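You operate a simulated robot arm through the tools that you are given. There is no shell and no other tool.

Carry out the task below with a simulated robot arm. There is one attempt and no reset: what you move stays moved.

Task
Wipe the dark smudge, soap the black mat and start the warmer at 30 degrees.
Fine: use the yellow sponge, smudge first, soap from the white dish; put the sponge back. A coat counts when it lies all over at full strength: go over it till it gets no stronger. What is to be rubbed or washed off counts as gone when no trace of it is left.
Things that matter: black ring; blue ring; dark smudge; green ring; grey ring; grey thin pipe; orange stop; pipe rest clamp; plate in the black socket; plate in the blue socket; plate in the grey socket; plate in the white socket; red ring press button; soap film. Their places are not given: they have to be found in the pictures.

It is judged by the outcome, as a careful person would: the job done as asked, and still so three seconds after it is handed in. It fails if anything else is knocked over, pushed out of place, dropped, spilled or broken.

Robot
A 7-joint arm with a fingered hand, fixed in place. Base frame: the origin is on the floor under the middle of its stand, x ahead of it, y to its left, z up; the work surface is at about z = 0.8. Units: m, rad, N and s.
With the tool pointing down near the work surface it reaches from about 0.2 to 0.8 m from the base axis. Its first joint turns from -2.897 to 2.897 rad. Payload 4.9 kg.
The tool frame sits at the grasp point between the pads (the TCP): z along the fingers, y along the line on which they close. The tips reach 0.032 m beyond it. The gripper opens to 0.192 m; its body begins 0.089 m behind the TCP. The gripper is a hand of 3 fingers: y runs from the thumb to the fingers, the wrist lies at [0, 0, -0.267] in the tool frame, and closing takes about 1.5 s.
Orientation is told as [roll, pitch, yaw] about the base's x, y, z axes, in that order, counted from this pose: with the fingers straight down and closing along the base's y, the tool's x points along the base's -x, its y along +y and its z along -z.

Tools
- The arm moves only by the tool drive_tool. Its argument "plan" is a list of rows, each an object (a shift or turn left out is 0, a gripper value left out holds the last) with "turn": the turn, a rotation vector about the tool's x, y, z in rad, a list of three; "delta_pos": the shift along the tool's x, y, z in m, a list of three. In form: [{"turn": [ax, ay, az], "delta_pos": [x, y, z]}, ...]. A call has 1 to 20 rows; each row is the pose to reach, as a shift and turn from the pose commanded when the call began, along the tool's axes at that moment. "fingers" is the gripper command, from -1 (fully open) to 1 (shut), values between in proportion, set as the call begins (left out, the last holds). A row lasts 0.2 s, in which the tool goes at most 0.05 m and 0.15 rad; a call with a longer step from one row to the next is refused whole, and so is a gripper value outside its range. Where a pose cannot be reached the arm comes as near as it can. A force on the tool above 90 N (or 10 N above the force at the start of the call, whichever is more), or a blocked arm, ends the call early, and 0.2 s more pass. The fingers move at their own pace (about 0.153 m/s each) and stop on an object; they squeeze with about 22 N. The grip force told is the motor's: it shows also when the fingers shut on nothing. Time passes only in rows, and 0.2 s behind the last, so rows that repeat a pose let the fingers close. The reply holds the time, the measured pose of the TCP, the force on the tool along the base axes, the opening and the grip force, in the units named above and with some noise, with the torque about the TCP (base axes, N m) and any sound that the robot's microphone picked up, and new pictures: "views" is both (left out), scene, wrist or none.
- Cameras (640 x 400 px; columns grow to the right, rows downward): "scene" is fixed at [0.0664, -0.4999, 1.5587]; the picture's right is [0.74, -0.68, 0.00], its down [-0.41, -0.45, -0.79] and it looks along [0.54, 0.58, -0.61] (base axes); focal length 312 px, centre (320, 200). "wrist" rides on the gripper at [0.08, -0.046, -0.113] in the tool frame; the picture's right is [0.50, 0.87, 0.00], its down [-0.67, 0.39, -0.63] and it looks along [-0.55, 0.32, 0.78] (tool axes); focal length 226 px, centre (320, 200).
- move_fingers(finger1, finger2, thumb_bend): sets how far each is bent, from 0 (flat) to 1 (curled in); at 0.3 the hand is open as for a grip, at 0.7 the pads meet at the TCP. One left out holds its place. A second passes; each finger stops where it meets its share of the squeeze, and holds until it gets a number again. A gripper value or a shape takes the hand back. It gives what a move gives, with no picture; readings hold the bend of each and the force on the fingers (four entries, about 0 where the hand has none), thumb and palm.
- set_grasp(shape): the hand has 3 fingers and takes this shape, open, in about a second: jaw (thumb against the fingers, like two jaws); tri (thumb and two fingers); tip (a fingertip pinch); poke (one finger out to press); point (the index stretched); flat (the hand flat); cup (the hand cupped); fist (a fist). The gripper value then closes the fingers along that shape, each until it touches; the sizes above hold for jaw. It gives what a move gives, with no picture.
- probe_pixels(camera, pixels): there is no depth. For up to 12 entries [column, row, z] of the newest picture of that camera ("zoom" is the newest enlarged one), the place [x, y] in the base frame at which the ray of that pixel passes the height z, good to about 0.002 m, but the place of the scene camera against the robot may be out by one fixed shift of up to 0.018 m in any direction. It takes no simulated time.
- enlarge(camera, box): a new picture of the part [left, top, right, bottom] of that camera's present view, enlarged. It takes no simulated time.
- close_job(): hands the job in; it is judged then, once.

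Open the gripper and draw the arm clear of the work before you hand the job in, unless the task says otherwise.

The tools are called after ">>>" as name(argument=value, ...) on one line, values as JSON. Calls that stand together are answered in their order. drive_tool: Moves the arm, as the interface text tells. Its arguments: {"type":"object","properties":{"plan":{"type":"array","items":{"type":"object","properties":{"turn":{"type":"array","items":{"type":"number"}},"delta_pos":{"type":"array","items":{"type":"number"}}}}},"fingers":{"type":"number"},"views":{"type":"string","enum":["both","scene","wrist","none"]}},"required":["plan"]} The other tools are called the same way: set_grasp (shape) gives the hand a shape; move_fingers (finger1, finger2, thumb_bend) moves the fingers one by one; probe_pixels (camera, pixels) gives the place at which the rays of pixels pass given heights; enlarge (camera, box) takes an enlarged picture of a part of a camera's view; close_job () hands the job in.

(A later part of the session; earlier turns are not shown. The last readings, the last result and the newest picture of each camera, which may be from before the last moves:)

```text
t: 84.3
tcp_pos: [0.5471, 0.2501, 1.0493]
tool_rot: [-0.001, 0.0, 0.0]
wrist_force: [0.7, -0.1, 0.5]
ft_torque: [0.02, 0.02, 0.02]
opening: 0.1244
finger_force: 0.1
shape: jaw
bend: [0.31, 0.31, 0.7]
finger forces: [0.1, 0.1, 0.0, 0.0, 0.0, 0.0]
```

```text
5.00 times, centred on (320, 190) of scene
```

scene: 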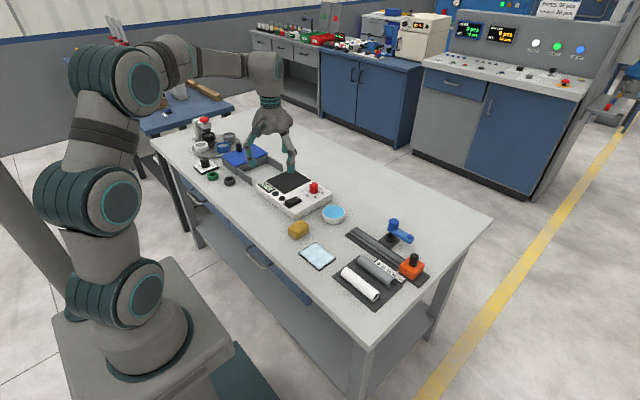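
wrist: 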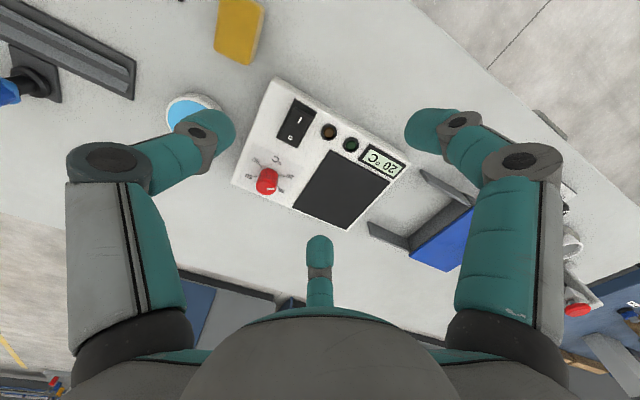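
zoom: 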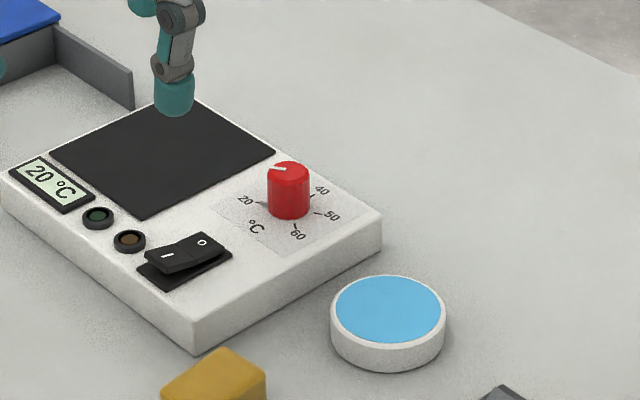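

The last call was refused because one step was too long; I resend the same move in shorter steps.

>>> drive_tool(plan=[{"delta_pos": [-0.035, -0.0035, 0.01]}, {"delta_pos": [-0.07, -0.007, 0.02]}, {"delta_pos": [-0.105, -0.0105, 0.04]}, {"delta_pos": [-0.135, -0.0135, 0.06]}, {"delta_pos": [-0.149, -0.0147, 0.09]}, {"delta_pos": [-0.149, -0.0147, 0.1]}, {"delta_pos": [-0.149, -0.0147, 0.1]}], fingers=0.06, views="both")

>>> enlarge(camera="scene", box=[270, 150, 370, 230])

>>> enlarge(camera="wrist", box=[240, 60, 400, 180])

```text
t: 85.9
tcp_pos: [0.6971, 0.2353, 0.9495]
tool_rot: [0.0, 0.001, -0.001]
wrist_force: [0.6, 0.5, 0.1]
ft_torque: [0.02, 0.01, 0.04]
opening: 0.0907
finger_force: 0.0
shape: jaw
bend: [0.38, 0.38, 0.7]
finger forces: [0.1, 0.1, 0.0, 0.1, 0.0, 0.1]
```

scene: 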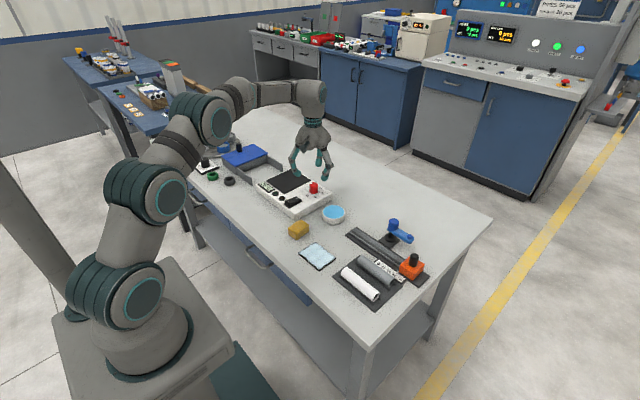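
wrist: 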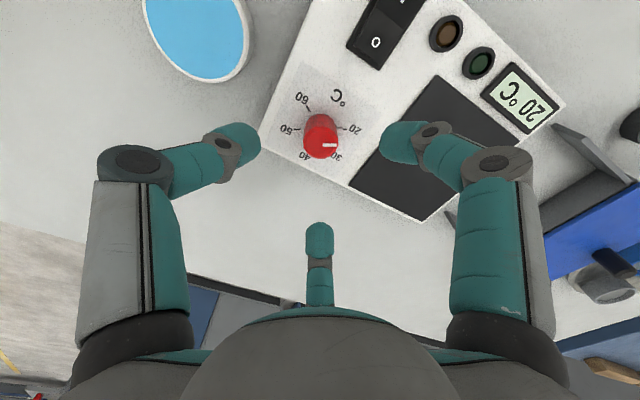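

```text
5.00 times, centred on (320, 190) of scene
```

zoom: 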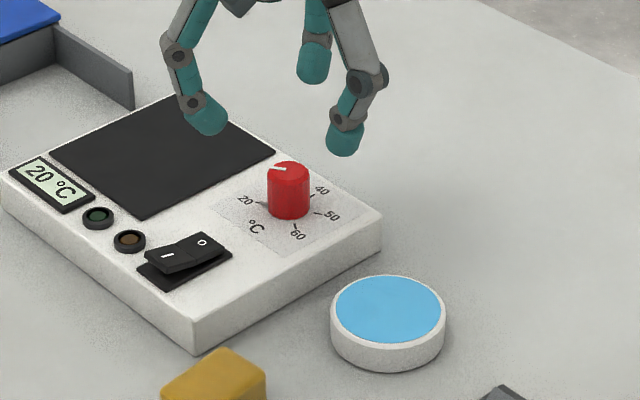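

```text
3.33 times, centred on (320, 120) of wrist
```

zoom: 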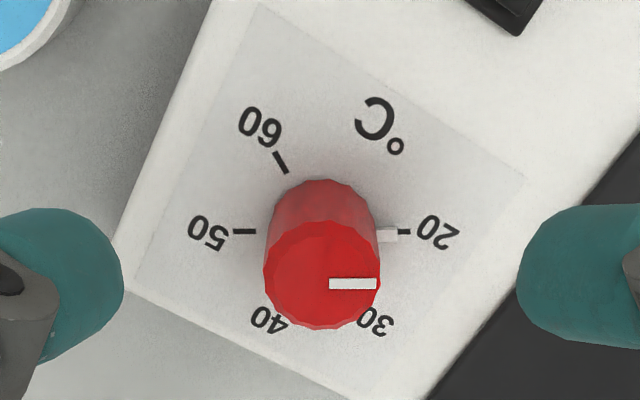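

I verify the knob centre from this closer view.

>>> probe_pixels(camera="zoom", pixels=[[323.5, 231, 0.833], [404, 231, 0.833], [243, 231, 0.833], [322, 274, 0.862], [322, 274, 0.865], [322, 328, 0.864], [264, 275, 0.864], [380, 275, 0.864]])

```text
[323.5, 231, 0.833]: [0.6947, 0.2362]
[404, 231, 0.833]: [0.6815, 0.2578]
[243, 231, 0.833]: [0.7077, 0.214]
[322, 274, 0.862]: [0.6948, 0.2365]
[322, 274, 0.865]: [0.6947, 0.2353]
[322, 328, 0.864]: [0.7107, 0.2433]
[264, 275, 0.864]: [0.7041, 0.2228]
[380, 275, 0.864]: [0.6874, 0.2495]
```

Centre confirmed at (0.695,0.236), radius 16 mm. I shift 1.5 mm and lower so the tips surround the knob (TCP z≈0.875).

>>> drive_tool(plan=[{"delta_pos": [0.0015, 0.0005, 0.03]}, {"delta_pos": [0.0015, 0.0005, 0.055]}, {"delta_pos": [0.0015, 0.0005, 0.068]}, {"delta_pos": [0.0015, 0.0005, 0.0745]}, {"delta_pos": [0.0015, 0.0005, 0.0745]}], views="both")

>>> enlarge(camera="scene", box=[270, 150, 370, 230])

>>> enlarge(camera="wrist", box=[220, 90, 420, 250])

```text
t: 87.1
tcp_pos: [0.6955, 0.2352, 0.8749]
tool_rot: [0.0, 0.001, 0.001]
wrist_force: [0.3, 0.0, -0.2]
ft_torque: [-0.02, -0.01, 0.01]
opening: 0.0904
finger_force: 0.1
shape: jaw
bend: [0.38, 0.38, 0.7]
finger forces: [0.0, 0.0, 0.0, 0.0, 0.0, 0.1]
```

scene: 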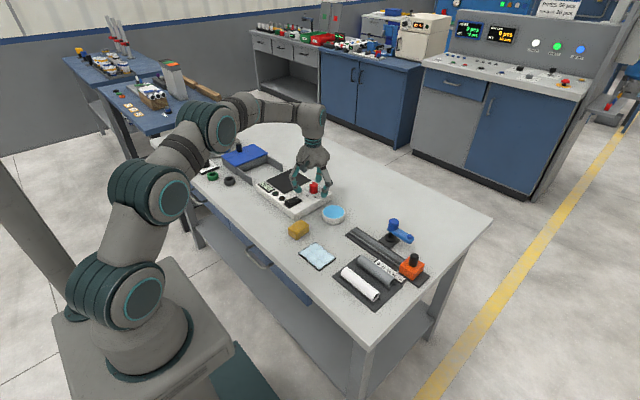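
wrist: 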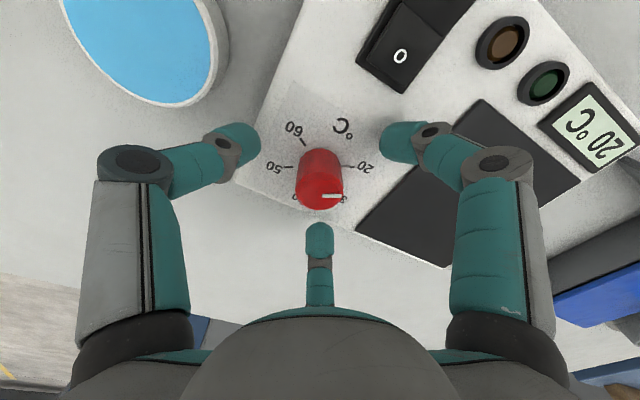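

```text
5.00 times, centred on (320, 190) of scene
```

zoom: 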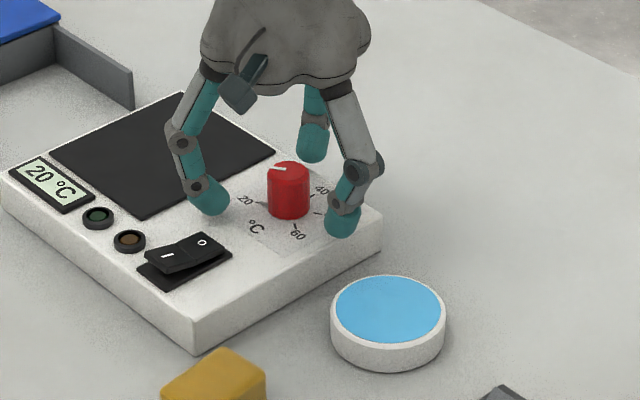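

```text
2.50 times, centred on (320, 170) of wrist
```

zoom: 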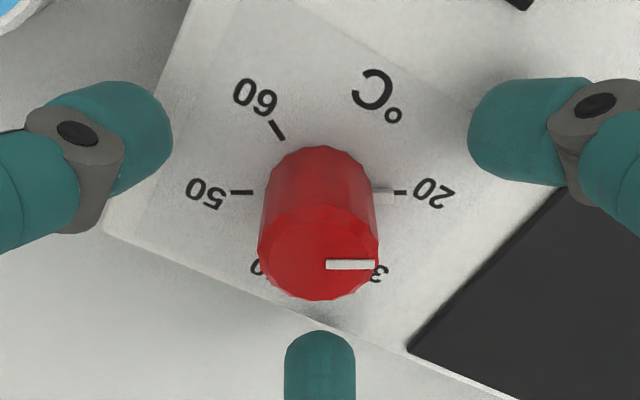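

The three tips are evenly around the knob. I close them on it while holding still.

>>> drive_tool(plan=[{"delta_pos": [0, 0, 0]}, {"delta_pos": [0, 0, 0]}, {"delta_pos": [0, 0, 0]}, {"delta_pos": [0, 0, 0]}, {"delta_pos": [0, 0, 0]}, {"delta_pos": [0, 0, 0]}], fingers=1, views="wrist")

>>> enlarge(camera="wrist", box=[220, 90, 420, 250])

>>> enlarge(camera="scene", box=[270, 150, 370, 230])

```text
t: 88.5
tcp_pos: [0.6952, 0.2349, 0.876]
tool_rot: [-0.001, 0.0, -0.001]
wrist_force: [3.0, -0.8, -5.1]
ft_torque: [-0.01, 0.0, 0.03]
opening: 0.0266
finger_force: 21.7
shape: jaw
bend: [0.76, 0.75, 0.7]
finger forces: [18.7, 18.9, 0.1, 0.1, 19.5, 0.0]
```

wrist: 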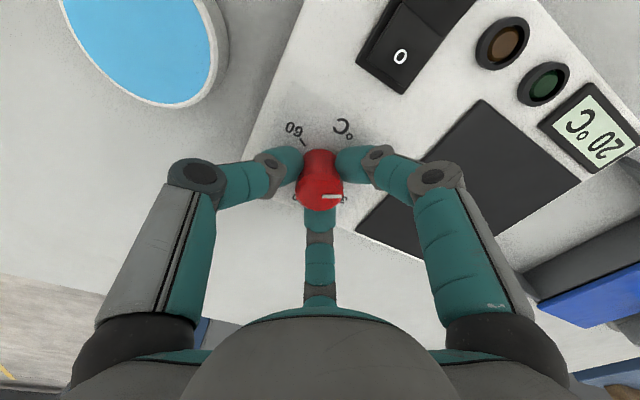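

```text
2.50 times, centred on (320, 170) of wrist
```

zoom: 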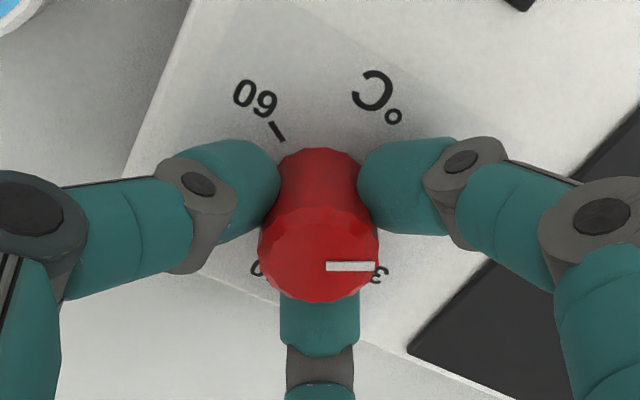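

```text
5.00 times, centred on (320, 190) of scene
```

zoom: 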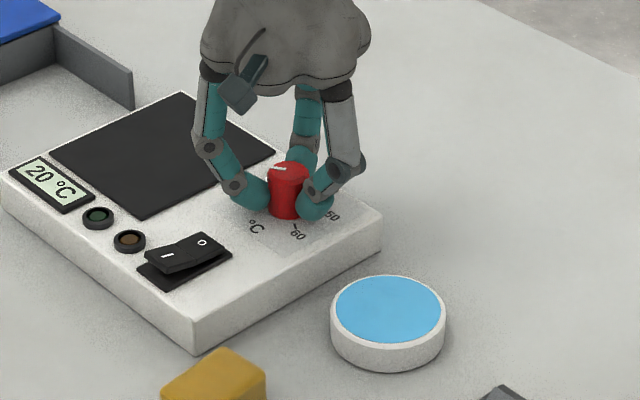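

The knob is gripped evenly (about 19 N per finger). I twist 30° clockwise (seen from above) first and check that the knob follows.

>>> drive_tool(plan=[{"turn": [0, 0, 0.09]}, {"turn": [0, 0, 0.18]}, {"turn": [0, 0, 0.27]}, {"turn": [0, 0, 0.36]}, {"turn": [0, 0, 0.45]}, {"turn": [0, 0, 0.5236]}, {"turn": [0, 0, 0.5236]}], views="both")

>>> enlarge(camera="wrist", box=[220, 90, 420, 250])

>>> enlarge(camera="scene", box=[255, 150, 355, 230])

```text
t: 90.1
tcp_pos: [0.6945, 0.235, 0.874]
tool_rot: [-0.001, 0.0, -0.526]
wrist_force: [8.4, 0.4, -4.4]
ft_torque: [-0.04, -0.27, 0.01]
opening: 0.0268
finger_force: 22.0
shape: jaw
bend: [0.76, 0.75, 0.7]
finger forces: [18.7, 24.0, 0.0, 0.1, 18.6, 0.0]
```

scene: 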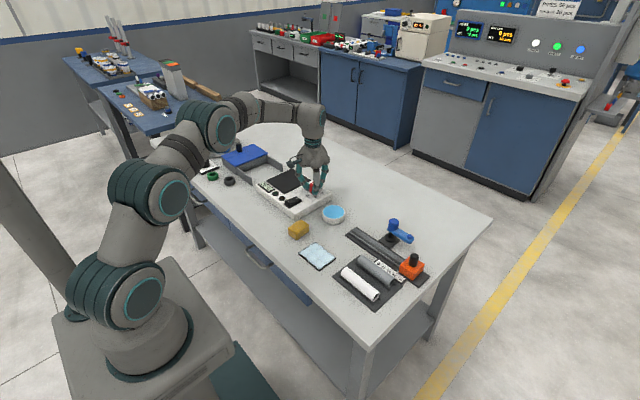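
wrist: 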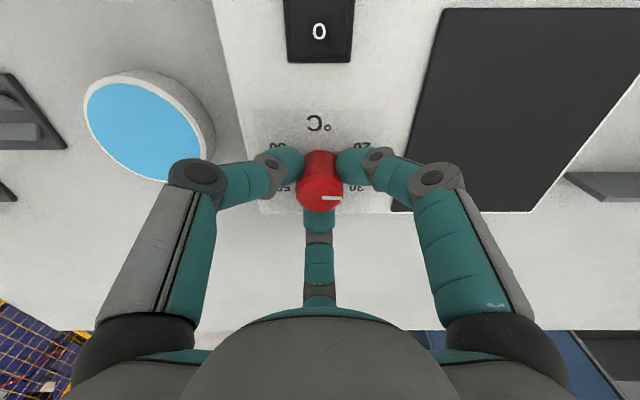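

```text
2.50 times, centred on (320, 170) of wrist
```

zoom: 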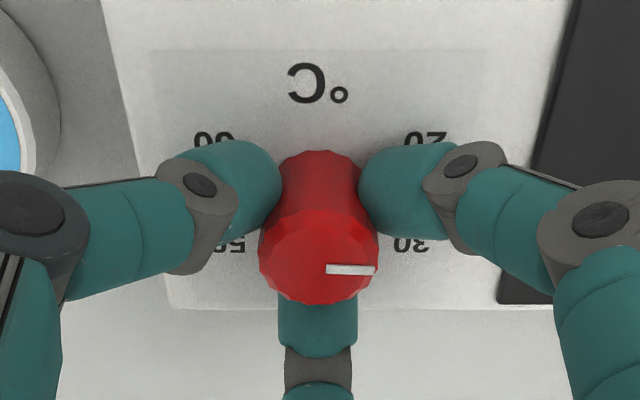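

```text
5.00 times, centred on (305, 190) of scene
```

zoom: 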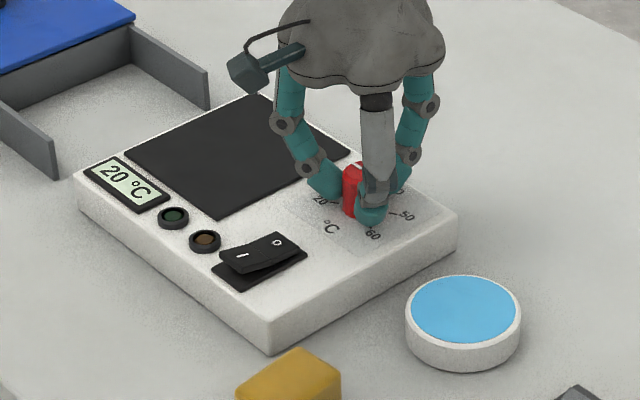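

The knob follows the hand (its white line keeps its place in the wrist view). I twist the remaining 30°.

>>> drive_tool(plan=[{"turn": [0, 0, 0.09]}, {"turn": [0, 0, 0.18]}, {"turn": [0, 0, 0.27]}, {"turn": [0, 0, 0.36]}, {"turn": [0, 0, 0.45]}, {"turn": [0, 0, 0.5236]}, {"turn": [0, 0, 0.5236]}], views="both")

>>> enlarge(camera="scene", box=[255, 150, 355, 230])

>>> enlarge(camera="wrist", box=[220, 90, 420, 250])

```text
t: 91.7
tcp_pos: [0.6956, 0.2349, 0.8748]
tool_rot: [0.0, -0.001, -1.051]
wrist_force: [10.2, -1.0, 0.0]
ft_torque: [-0.05, -0.27, 0.06]
opening: 0.0264
finger_force: 22.1
shape: jaw
bend: [0.76, 0.75, 0.7]
finger forces: [21.7, 25.1, 0.0, 0.1, 17.6, 0.1]
```

scene: 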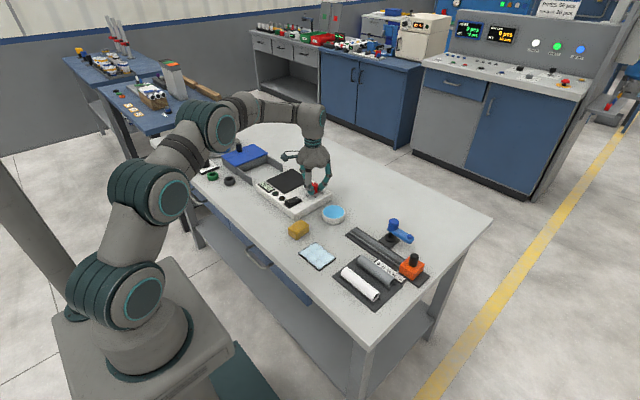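
wrist: 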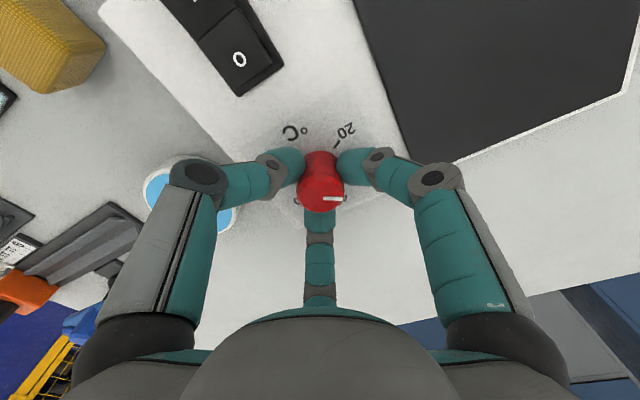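

```text
5.00 times, centred on (305, 190) of scene
```

zoom: 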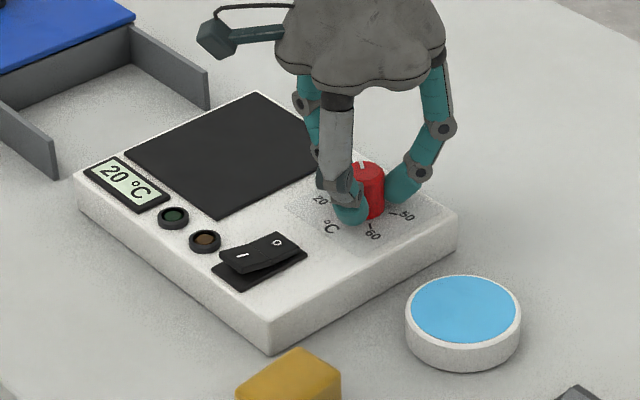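

```text
2.50 times, centred on (320, 170) of wrist
```

zoom: 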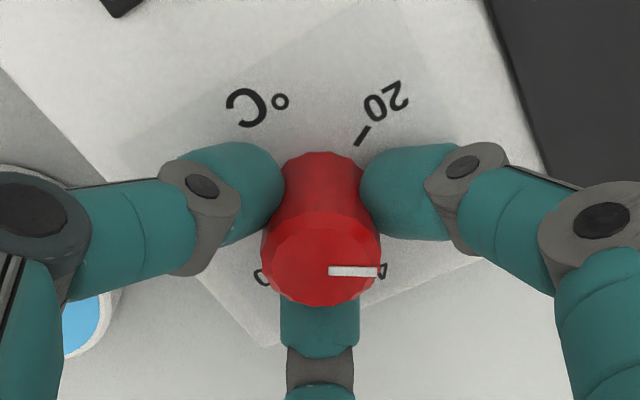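

The knob has turned with the hand. I probe the white line's direction on its top (z≈0.864): it should be 60° now.

>>> probe_pixels(camera="zoom", pixels=[[330, 271, 0.864], [378, 272, 0.864], [264, 259, 0.864], [381, 257, 0.864], [358, 144, 0.833], [370, 128, 0.833]])

```text
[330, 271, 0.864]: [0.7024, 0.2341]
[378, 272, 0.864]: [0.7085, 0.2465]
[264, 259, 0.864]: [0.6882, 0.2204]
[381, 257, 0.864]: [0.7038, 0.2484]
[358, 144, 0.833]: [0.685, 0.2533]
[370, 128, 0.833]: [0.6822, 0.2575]
```

The line points at about 62°, near the 60° of the "30" tick. I open the fingers, rise, and look at the nib against the tick.

>>> drive_tool(plan=[{"delta_pos": [0, 0, 0]}, {"delta_pos": [0, 0, 0]}, {"delta_pos": [0, 0, -0.002]}, {"delta_pos": [0, 0, -0.03]}, {"delta_pos": [0, 0, -0.06]}, {"delta_pos": [0, 0, -0.09]}, {"delta_pos": [0, 0, -0.09]}], fingers=0.06, views="both")

>>> enlarge(camera="wrist", box=[260, 60, 380, 160])

>>> enlarge(camera="scene", box=[255, 150, 355, 230])

```text
t: 93.3
tcp_pos: [0.6929, 0.2328, 0.9649]
tool_rot: [0.0, -0.001, -1.046]
wrist_force: [0.6, 0.3, -0.7]
ft_torque: [0.05, -0.02, 0.0]
opening: 0.0901
finger_force: 0.0
shape: jaw
bend: [0.38, 0.38, 0.7]
finger forces: [0.0, 0.0, 0.0, 0.0, 0.0, 0.1]
```

scene: 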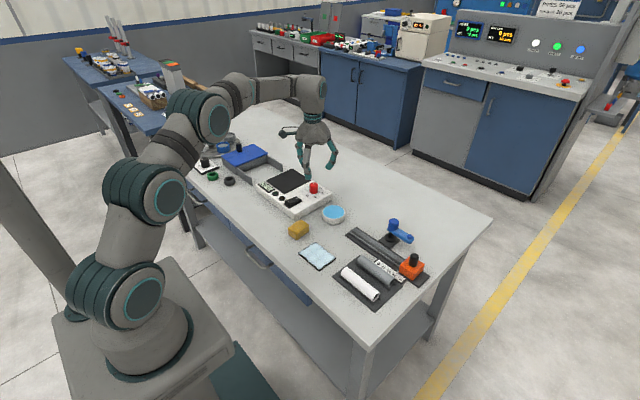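
wrist: 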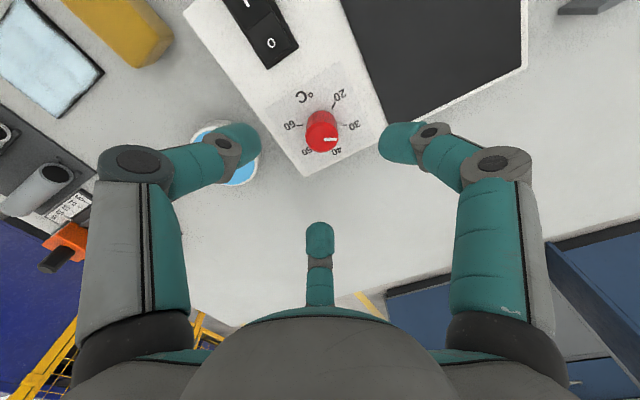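

```text
4.00 times, centred on (320, 110) of wrist
```

zoom: 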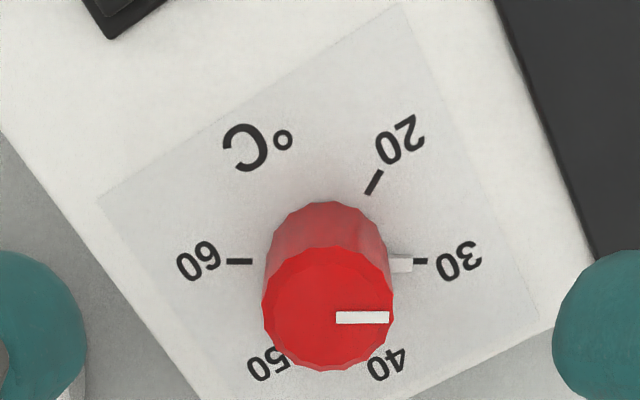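

```text
5.00 times, centred on (305, 190) of scene
```

zoom: 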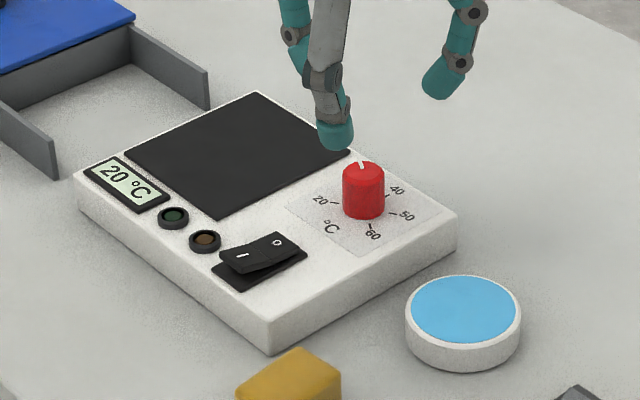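

The nib points at the "30" tick, within a couple of degrees. I zoom in harder and probe nib, ticks and line to quantify it.

>>> enlarge(camera="wrist", box=[290, 95, 355, 150])

>>> probe_pixels(camera="wrist", pixels=[[340.5, 126.3, 0.836], [345.2, 125.5, 0.833], [300, 125.4, 0.833], [333.6, 105.5, 0.833], [322.6, 125.5, 0.833], [324.2, 139.3, 0.864], [337, 139, 0.864]])

```text
7.27 times, centred on (322, 122) of wrist
```

zoom: 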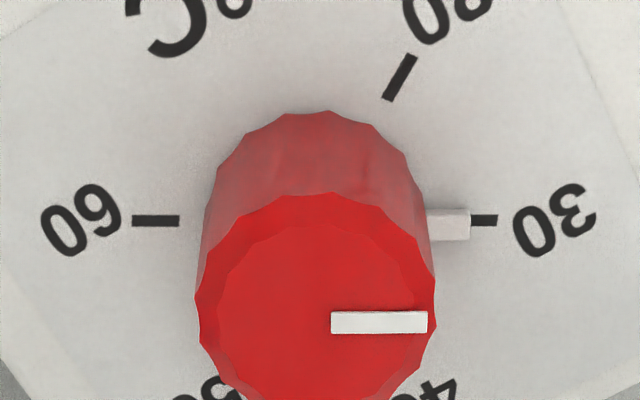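

```text
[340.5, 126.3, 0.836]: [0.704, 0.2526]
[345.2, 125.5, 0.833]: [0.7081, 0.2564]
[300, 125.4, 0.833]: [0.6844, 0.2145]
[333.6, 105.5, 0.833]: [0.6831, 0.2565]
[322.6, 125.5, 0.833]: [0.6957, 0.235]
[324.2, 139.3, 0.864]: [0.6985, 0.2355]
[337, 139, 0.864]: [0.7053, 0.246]
```

The white line is parallel to the 30–60 ticks within half a degree, so the dial is set at 30. Now I move up over the rocker (I end near (0.575,0.235)) and take the "poke" shape at a safe height.

>>> drive_tool(plan=[{"delta_pos": [0.02, -0.034, -0.02]}, {"delta_pos": [0.04, -0.068, -0.04]}, {"delta_pos": [0.058, -0.1, -0.045]}, {"delta_pos": [0.058, -0.1, -0.045]}], views="none")

>>> set_grasp(shape="poke")

>>> enlarge(camera="wrist", box=[0, 0, 640, 400])

>>> enlarge(camera="scene", box=[230, 110, 360, 230])

```text
t: 94.3
tcp_pos: [0.5799, 0.2359, 1.0089]
tool_rot: [-0.001, -0.001, -1.047]
wrist_force: [0.3, -0.9, 0.5]
ft_torque: [-0.01, 0.0, 0.02]
opening: 0.0897
finger_force: 0.0
shape: jaw
bend: [0.38, 0.38, 0.7]
finger forces: [0.0, 0.0, 0.1, 0.1, 0.0, 0.0]
```

```text
t: 95.2
tcp_pos: [0.5807, 0.2345, 1.0079]
tool_rot: [-0.001, -0.001, -1.047]
wrist_force: [0.0, -0.2, -0.1]
ft_torque: [0.03, 0.01, 0.0]
opening: 0.0001
finger_force: 0.1
shape: poke
bend: [1.0, 1.0, 0.91]
finger forces: [0.0, 0.0, 0.1, 0.0, 0.0, 0.0]
```

```text
1.00 times, centred on (320, 200) of wrist (not enlarged: the box is as wide or as high as the picture)
```

zoom: 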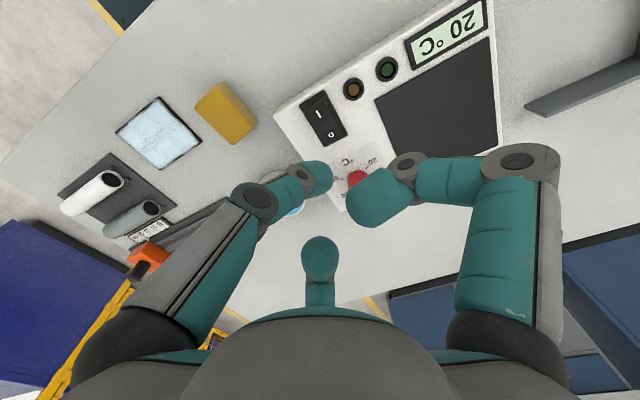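

```text
3.33 times, centred on (295, 170) of scene
```

zoom: 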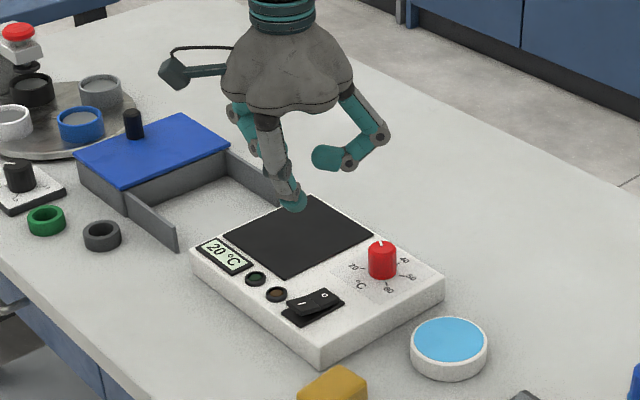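

In "poke" one finger stays out with its tip on the TCP axis (about (318,180) in the wrist view) and the others are curled up. I zoom on the rocker to fix the I end's place.

>>> enlarge(camera="wrist", box=[285, 80, 365, 155])

>>> enlarge(camera="scene", box=[280, 185, 320, 215])

```text
5.33 times, centred on (325, 118) of wrist
```

zoom: 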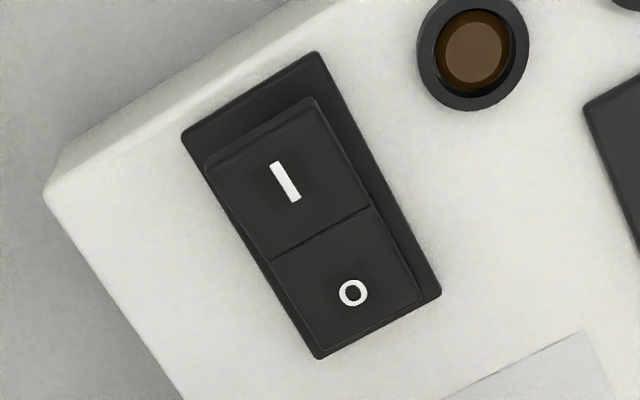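

```text
13.33 times, centred on (300, 200) of scene
```

zoom: 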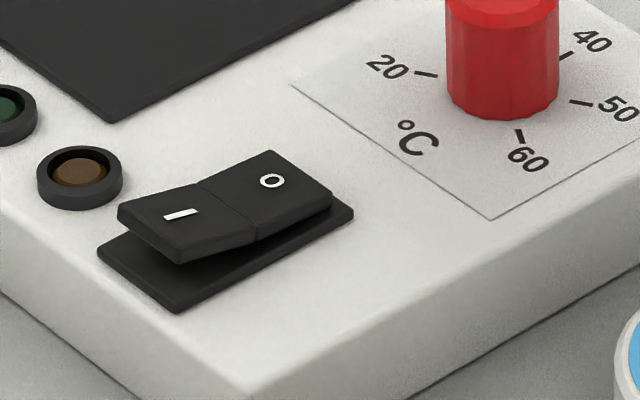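

The I end is raised (switched off). I probe the rocker's frame corners, I glyph and fold line in the wrist view.

>>> probe_pixels(camera="wrist", pixels=[[299.3, 105.4, 0.835], [324.4, 90.3, 0.835], [347.5, 135.3, 0.835], [324.6, 147.6, 0.835], [318.4, 114.6, 0.845], [318.4, 114.6, 0.85], [313.75, 105.25, 0.85], [325.2, 124.6, 0.845], [331, 135.3, 0.842]])

```text
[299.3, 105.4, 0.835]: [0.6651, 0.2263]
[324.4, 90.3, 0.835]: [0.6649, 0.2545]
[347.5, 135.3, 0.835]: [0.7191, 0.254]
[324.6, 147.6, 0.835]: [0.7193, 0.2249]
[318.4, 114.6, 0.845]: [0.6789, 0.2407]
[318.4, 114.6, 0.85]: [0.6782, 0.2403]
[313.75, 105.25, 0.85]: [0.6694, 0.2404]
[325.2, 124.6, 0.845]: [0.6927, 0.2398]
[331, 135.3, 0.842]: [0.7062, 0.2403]
```

Those came out with the older wrist picture's pose; I take the zoom anew and probe in it.

>>> enlarge(camera="wrist", box=[285, 80, 365, 155])

>>> probe_pixels(camera="zoom", pixels=[[183, 133, 0.835], [317, 52, 0.835], [440, 292, 0.835], [318, 358, 0.835], [285, 182, 0.845], [285, 182, 0.85], [260, 132, 0.85], [321, 235, 0.845], [353, 293, 0.842], [472, 50, 0.838]])

```text
5.33 times, centred on (325, 118) of wrist
```

zoom: 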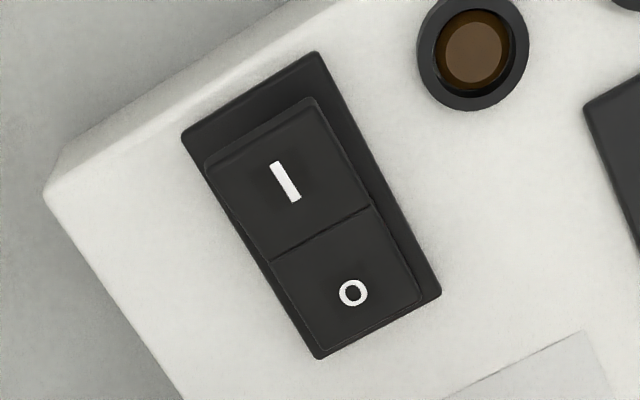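

```text
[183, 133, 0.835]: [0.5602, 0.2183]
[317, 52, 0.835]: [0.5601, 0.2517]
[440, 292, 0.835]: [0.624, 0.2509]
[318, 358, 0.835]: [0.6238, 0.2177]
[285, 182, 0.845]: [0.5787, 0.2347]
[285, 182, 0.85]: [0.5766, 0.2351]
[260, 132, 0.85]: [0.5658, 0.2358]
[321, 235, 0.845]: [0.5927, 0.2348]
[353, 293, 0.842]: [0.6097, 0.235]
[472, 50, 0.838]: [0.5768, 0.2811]
```

The rocker frame spans x 0.560–0.624, y 0.218–0.2515; its I half is centred near (0.576,0.235). I check the poking fingertip's height and place with the scene camera.

>>> enlarge(camera="scene", box=[255, 130, 335, 200])

>>> probe_pixels(camera="scene", pixels=[[287, 173, 0.95], [287, 173, 0.965], [287, 173, 0.98], [287, 173, 1.0]])

```text
5.71 times, centred on (295, 165) of scene
```

zoom: 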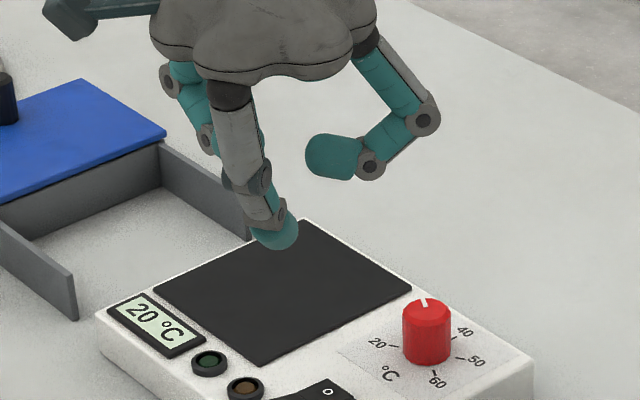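

```text
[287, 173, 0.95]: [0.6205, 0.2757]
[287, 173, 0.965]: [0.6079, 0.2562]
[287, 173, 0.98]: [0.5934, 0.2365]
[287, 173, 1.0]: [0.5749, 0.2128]
```

The tip is at about TCP z - 0.032 on the tool axis. I enlarge the fingertip in the wrist view to refine its sideways offset.

>>> enlarge(camera="wrist", box=[260, 130, 400, 240])

>>> probe_pixels(camera="zoom", pixels=[[290, 150, 0.976], [300, 145, 0.976], [315, 165, 0.976], [270, 165, 0.976]])

```text
3.64 times, centred on (330, 185) of wrist
```

zoom: 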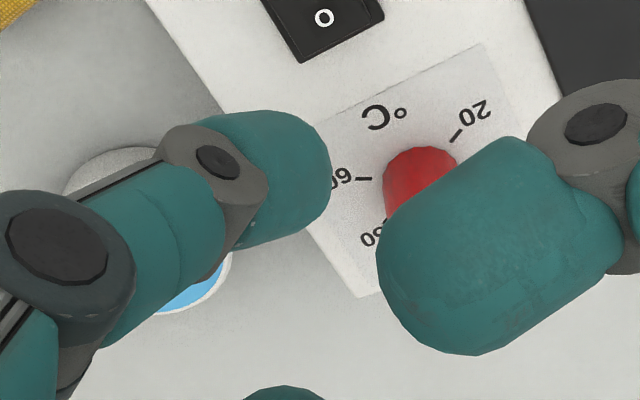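

```text
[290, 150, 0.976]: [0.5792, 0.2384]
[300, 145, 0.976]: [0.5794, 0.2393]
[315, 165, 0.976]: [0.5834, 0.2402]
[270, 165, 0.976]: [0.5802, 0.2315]
```

I move the fingertip over the I end (TCP (0.571,0.232)) and lower to about 8 mm above it.

>>> drive_tool(plan=[{"delta_pos": [0.0019, -0.0093, 0.03]}, {"delta_pos": [0.0019, -0.0093, 0.07]}, {"delta_pos": [0.0019, -0.0093, 0.1]}, {"delta_pos": [0.0019, -0.0093, 0.114]}, {"delta_pos": [0.0019, -0.0093, 0.114]}], views="both")

>>> enlarge(camera="scene", box=[265, 160, 335, 220])

>>> enlarge(camera="wrist", box=[240, 100, 400, 230])

```text
t: 96.4
tcp_pos: [0.5715, 0.2339, 0.8953]
tool_rot: [0.0, -0.001, -1.047]
wrist_force: [-0.2, 0.2, 0.2]
ft_torque: [-0.02, -0.04, 0.0]
opening: 0.0
finger_force: 0.0
shape: poke
bend: [1.0, 1.0, 0.91]
finger forces: [0.0, 0.1, 0.1, 0.0, 0.1, 0.0]
```

scene: 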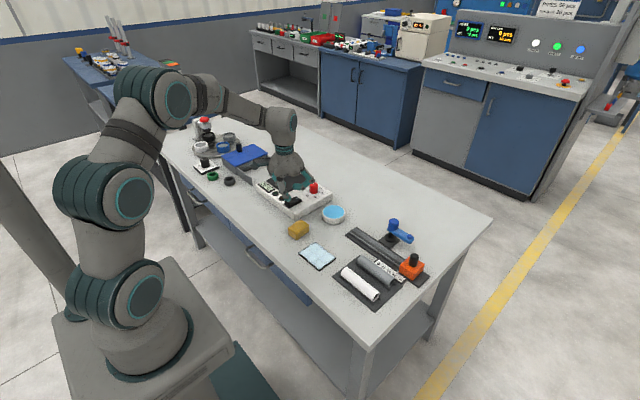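
wrist: 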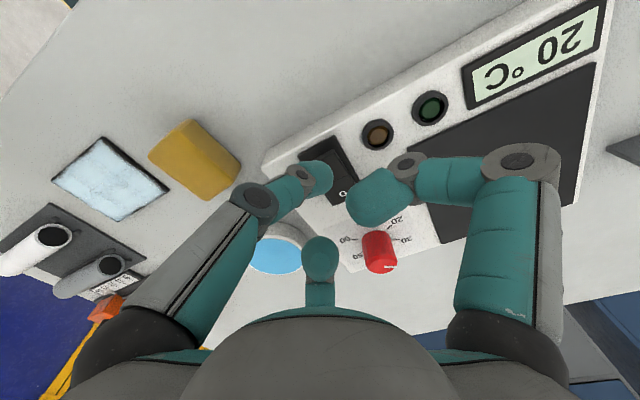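

```text
6.67 times, centred on (300, 190) of scene
```

zoom: 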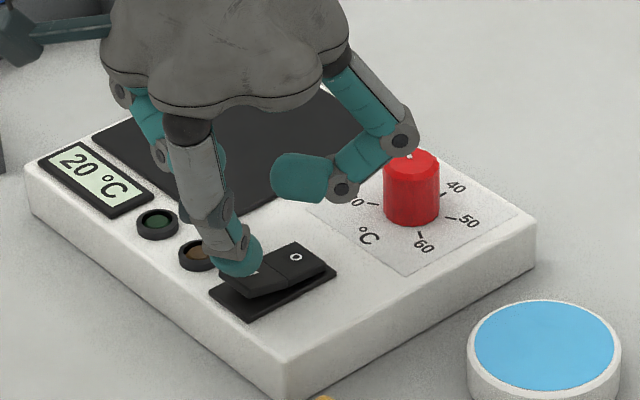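

```text
3.08 times, centred on (320, 165) of wrist
```

zoom: 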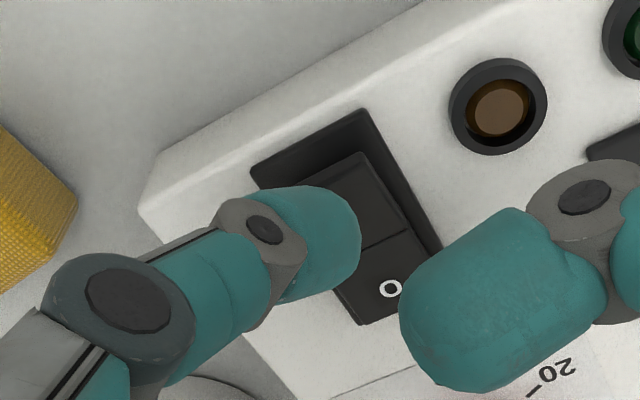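

The fingertip is above the I half (scene zoom (240,265)). I lower 9 mm and read the force.

>>> drive_tool(plan=[{"delta_pos": [0.001, 0, 0.004]}, {"delta_pos": [0.002, 0, 0.007]}, {"delta_pos": [0.002, 0, 0.009]}, {"delta_pos": [0.002, 0, 0.009]}], views="none")

```text
t: 97.4
tcp_pos: [0.5704, 0.2344, 0.8873]
tool_rot: [0.001, -0.001, -1.047]
wrist_force: [-0.2, -0.4, 0.0]
ft_torque: [-0.02, 0.01, -0.02]
opening: 0.0001
finger_force: 0.1
shape: poke
bend: [1.0, 1.0, 0.91]
finger forces: [0.0, 0.0, 0.0, 0.1, 0.1, 0.0]
```

No contact yet; I go down another 4 mm in 1 mm steps.

>>> drive_tool(plan=[{"delta_pos": [0, 0, 0.0015]}, {"delta_pos": [0, 0, 0.003]}, {"delta_pos": [0, 0, 0.004]}, {"delta_pos": [0, 0, 0.004]}], views="none")

```text
t: 98.4
tcp_pos: [0.568, 0.2342, 0.882]
tool_rot: [-0.001, 0.0, -1.046]
wrist_force: [-0.1, 0.4, 0.6]
ft_torque: [0.02, 0.0, -0.01]
opening: 0.0
finger_force: 0.0
shape: poke
bend: [1.0, 1.0, 0.91]
finger forces: [0.0, 0.1, 0.1, 0.1, 0.1, 0.0]
```

Still free at TCP z 0.882; I continue another 4 mm and look at the scene.

>>> drive_tool(plan=[{"delta_pos": [0, 0, 0.0015]}, {"delta_pos": [0, 0, 0.003]}, {"delta_pos": [0, 0, 0.004]}, {"delta_pos": [0, 0, 0.004]}], views="both")

>>> enlarge(camera="scene", box=[265, 160, 335, 220])

>>> enlarge(camera="wrist", box=[240, 100, 400, 230])

```text
t: 99.4
tcp_pos: [0.5691, 0.235, 0.8796]
tool_rot: [0.001, 0.002, -1.046]
wrist_force: [-0.6, -1.1, 6.1]
ft_torque: [-0.08, 0.03, -0.01]
opening: 0.0
finger_force: 0.0
shape: poke
bend: [1.0, 1.0, 0.91]
finger forces: [0.1, 0.1, 0.0, 0.1, 5.4, 0.0]
```

scene: 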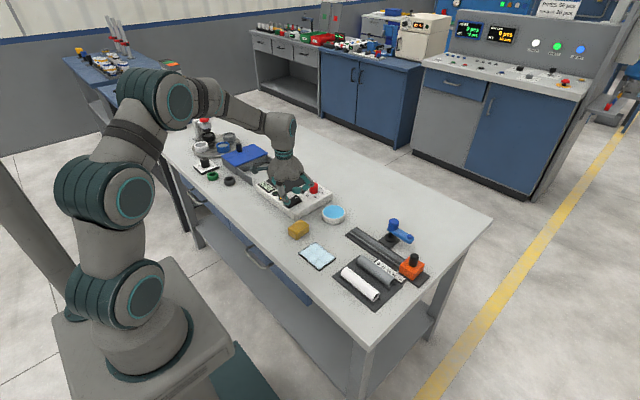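
wrist: 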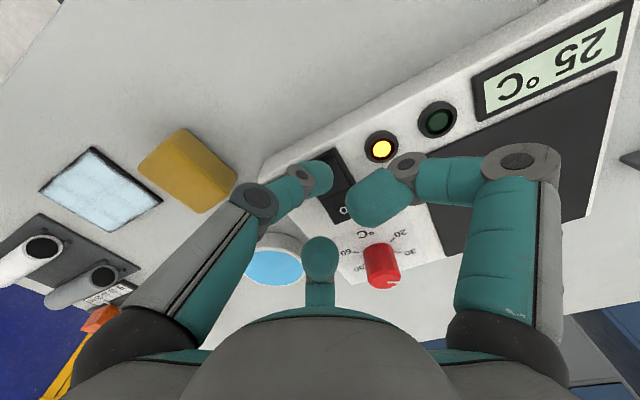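

```text
6.67 times, centred on (300, 190) of scene
```

zoom: 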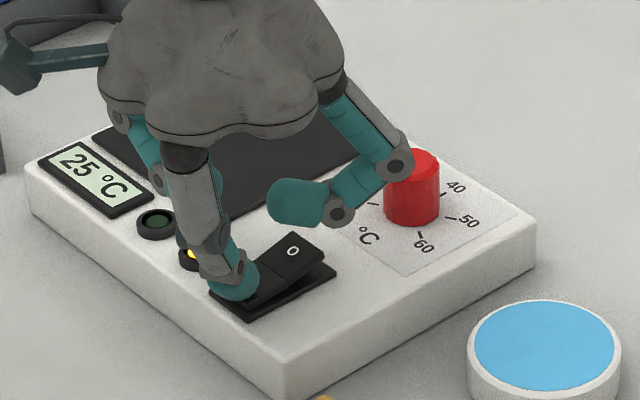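

```text
3.08 times, centred on (320, 165) of wrist
```

zoom: 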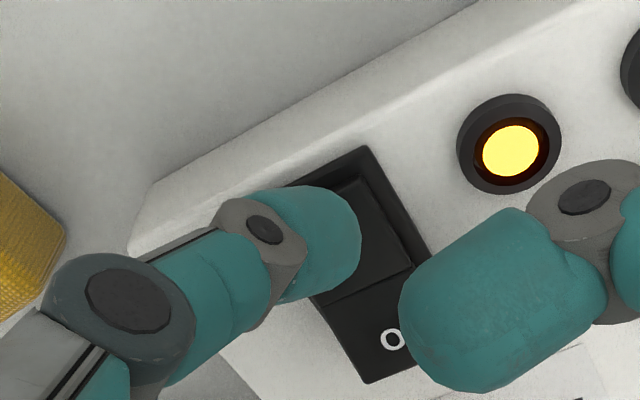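

The switch has flipped: the amber lamp is lit and the display rises (25 °C). I lift straight up off the rocker and draw back a little.

>>> drive_tool(plan=[{"delta_pos": [0, 0, -0.01]}, {"delta_pos": [0, 0, -0.04]}, {"delta_pos": [0, 0, -0.08]}, {"delta_pos": [0, 0, -0.12]}, {"delta_pos": [0, 0, -0.16]}, {"delta_pos": [0, 0, -0.18]}], views="both")

>>> enlarge(camera="scene", box=[250, 160, 350, 230])

>>> enlarge(camera="wrist", box=[270, 0, 530, 190])

```text
t: 100.8
tcp_pos: [0.5695, 0.2346, 1.0582]
tool_rot: [0.0, 0.002, -1.048]
wrist_force: [-0.2, 0.3, -0.5]
ft_torque: [-0.01, -0.04, -0.02]
opening: 0.0001
finger_force: 0.1
shape: poke
bend: [1.0, 1.0, 0.91]
finger forces: [0.0, 0.1, 0.1, 0.0, 0.0, 0.1]
```

scene: 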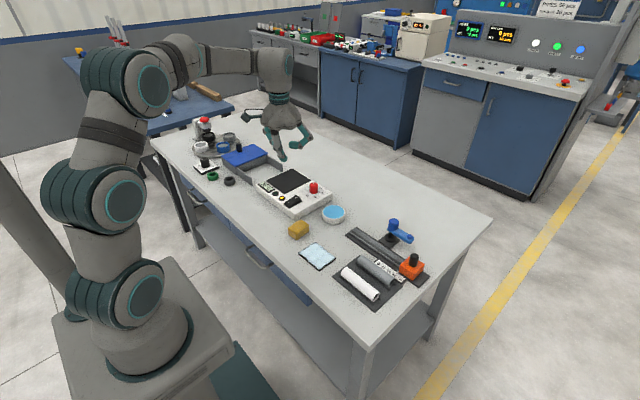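
wrist: 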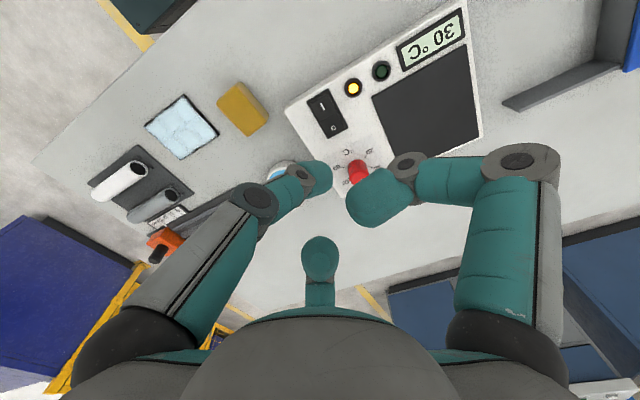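

```text
5.71 times, centred on (300, 195) of scene
```

zoom: 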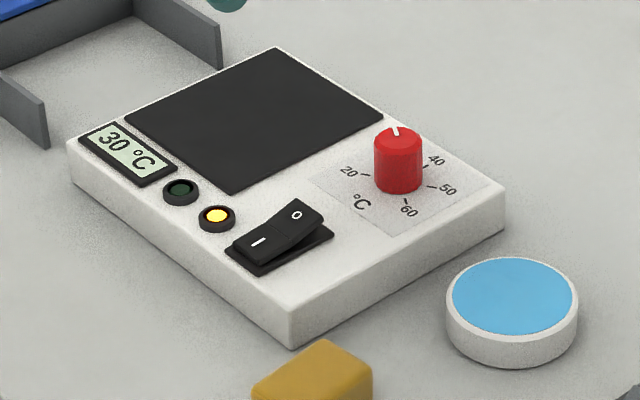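

```text
2.11 times, centred on (400, 95) of wrist
```

zoom: 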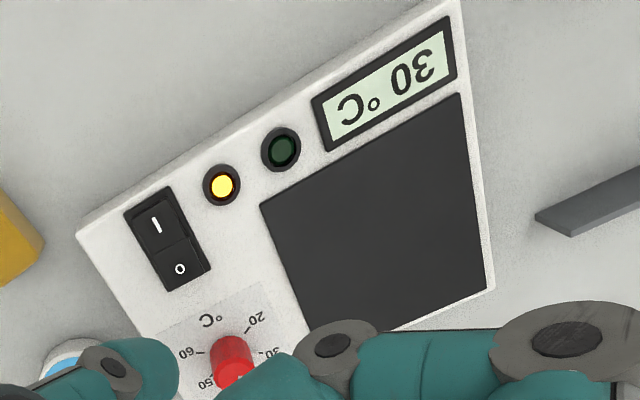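

The display reads 30 °C with the amber lamp on. I open the hand, draw the arm back and up, and wait to see that it holds at 30.

>>> set_grasp(shape="jaw")

>>> drive_tool(plan=[{"delta_pos": [0, -0.03, -0.03]}, {"delta_pos": [0, -0.06, -0.06]}, {"delta_pos": [0, -0.09, -0.08]}, {"delta_pos": [0, -0.12, -0.08]}, {"delta_pos": [0, -0.15, -0.08]}, {"delta_pos": [0, -0.15, -0.08]}, {"delta_pos": [0, -0.15, -0.08]}, {"delta_pos": [0, -0.15, -0.08]}, {"delta_pos": [0, -0.15, -0.08]}, {"delta_pos": [0, -0.15, -0.08]}], views="both")

>>> enlarge(camera="scene", box=[250, 160, 350, 230])

>>> enlarge(camera="scene", box=[260, 200, 380, 290])

```text
t: 101.7
tcp_pos: [0.5691, 0.2357, 1.0594]
tool_rot: [-0.001, 0.001, -1.047]
wrist_force: [1.1, 0.6, -0.2]
ft_torque: [-0.02, -0.01, 0.01]
opening: 0.1916
finger_force: 0.1
shape: jaw
bend: [0.3, 0.3, 0.3]
finger forces: [0.1, 0.0, 0.1, 0.1, 0.1, 0.0]
```

```text
t: 103.9
tcp_pos: [0.4391, 0.1609, 1.1377]
tool_rot: [0.002, 0.001, -1.048]
wrist_force: [0.4, -0.3, -0.3]
ft_torque: [-0.01, 0.02, 0.0]
opening: 0.1919
finger_force: 0.0
shape: jaw
bend: [0.3, 0.3, 0.3]
finger forces: [0.0, 0.0, 0.1, 0.0, 0.1, 0.0]
```

scene: 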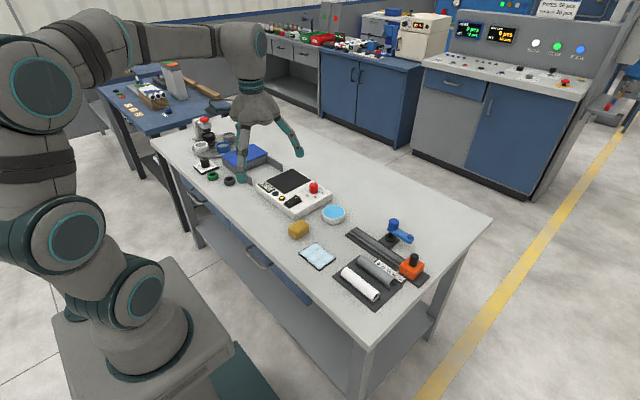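
wrist: 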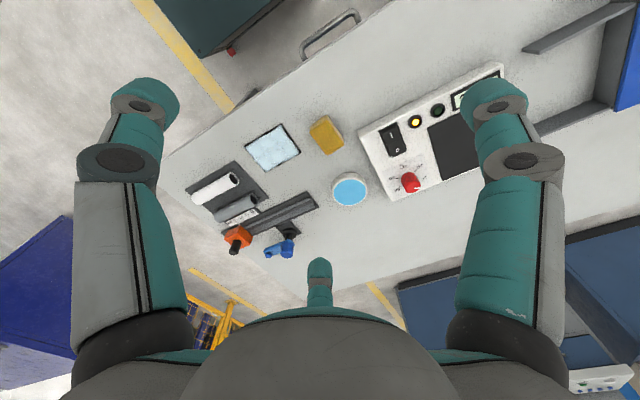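

```text
5.71 times, centred on (300, 195) of scene
```

zoom: 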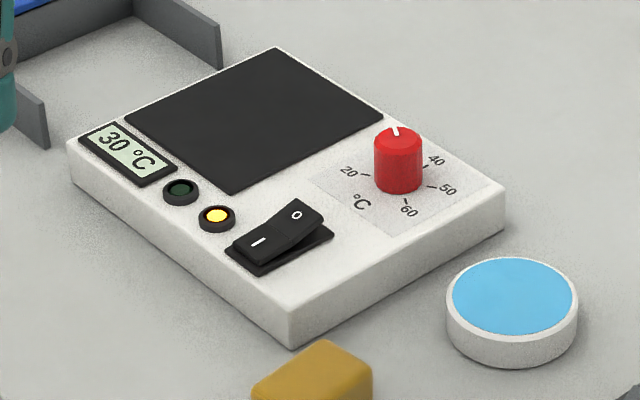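

```text
4.44 times, centred on (320, 245) of scene
```

zoom: 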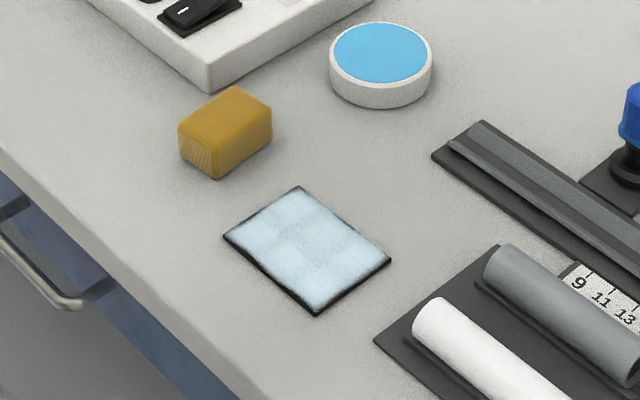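

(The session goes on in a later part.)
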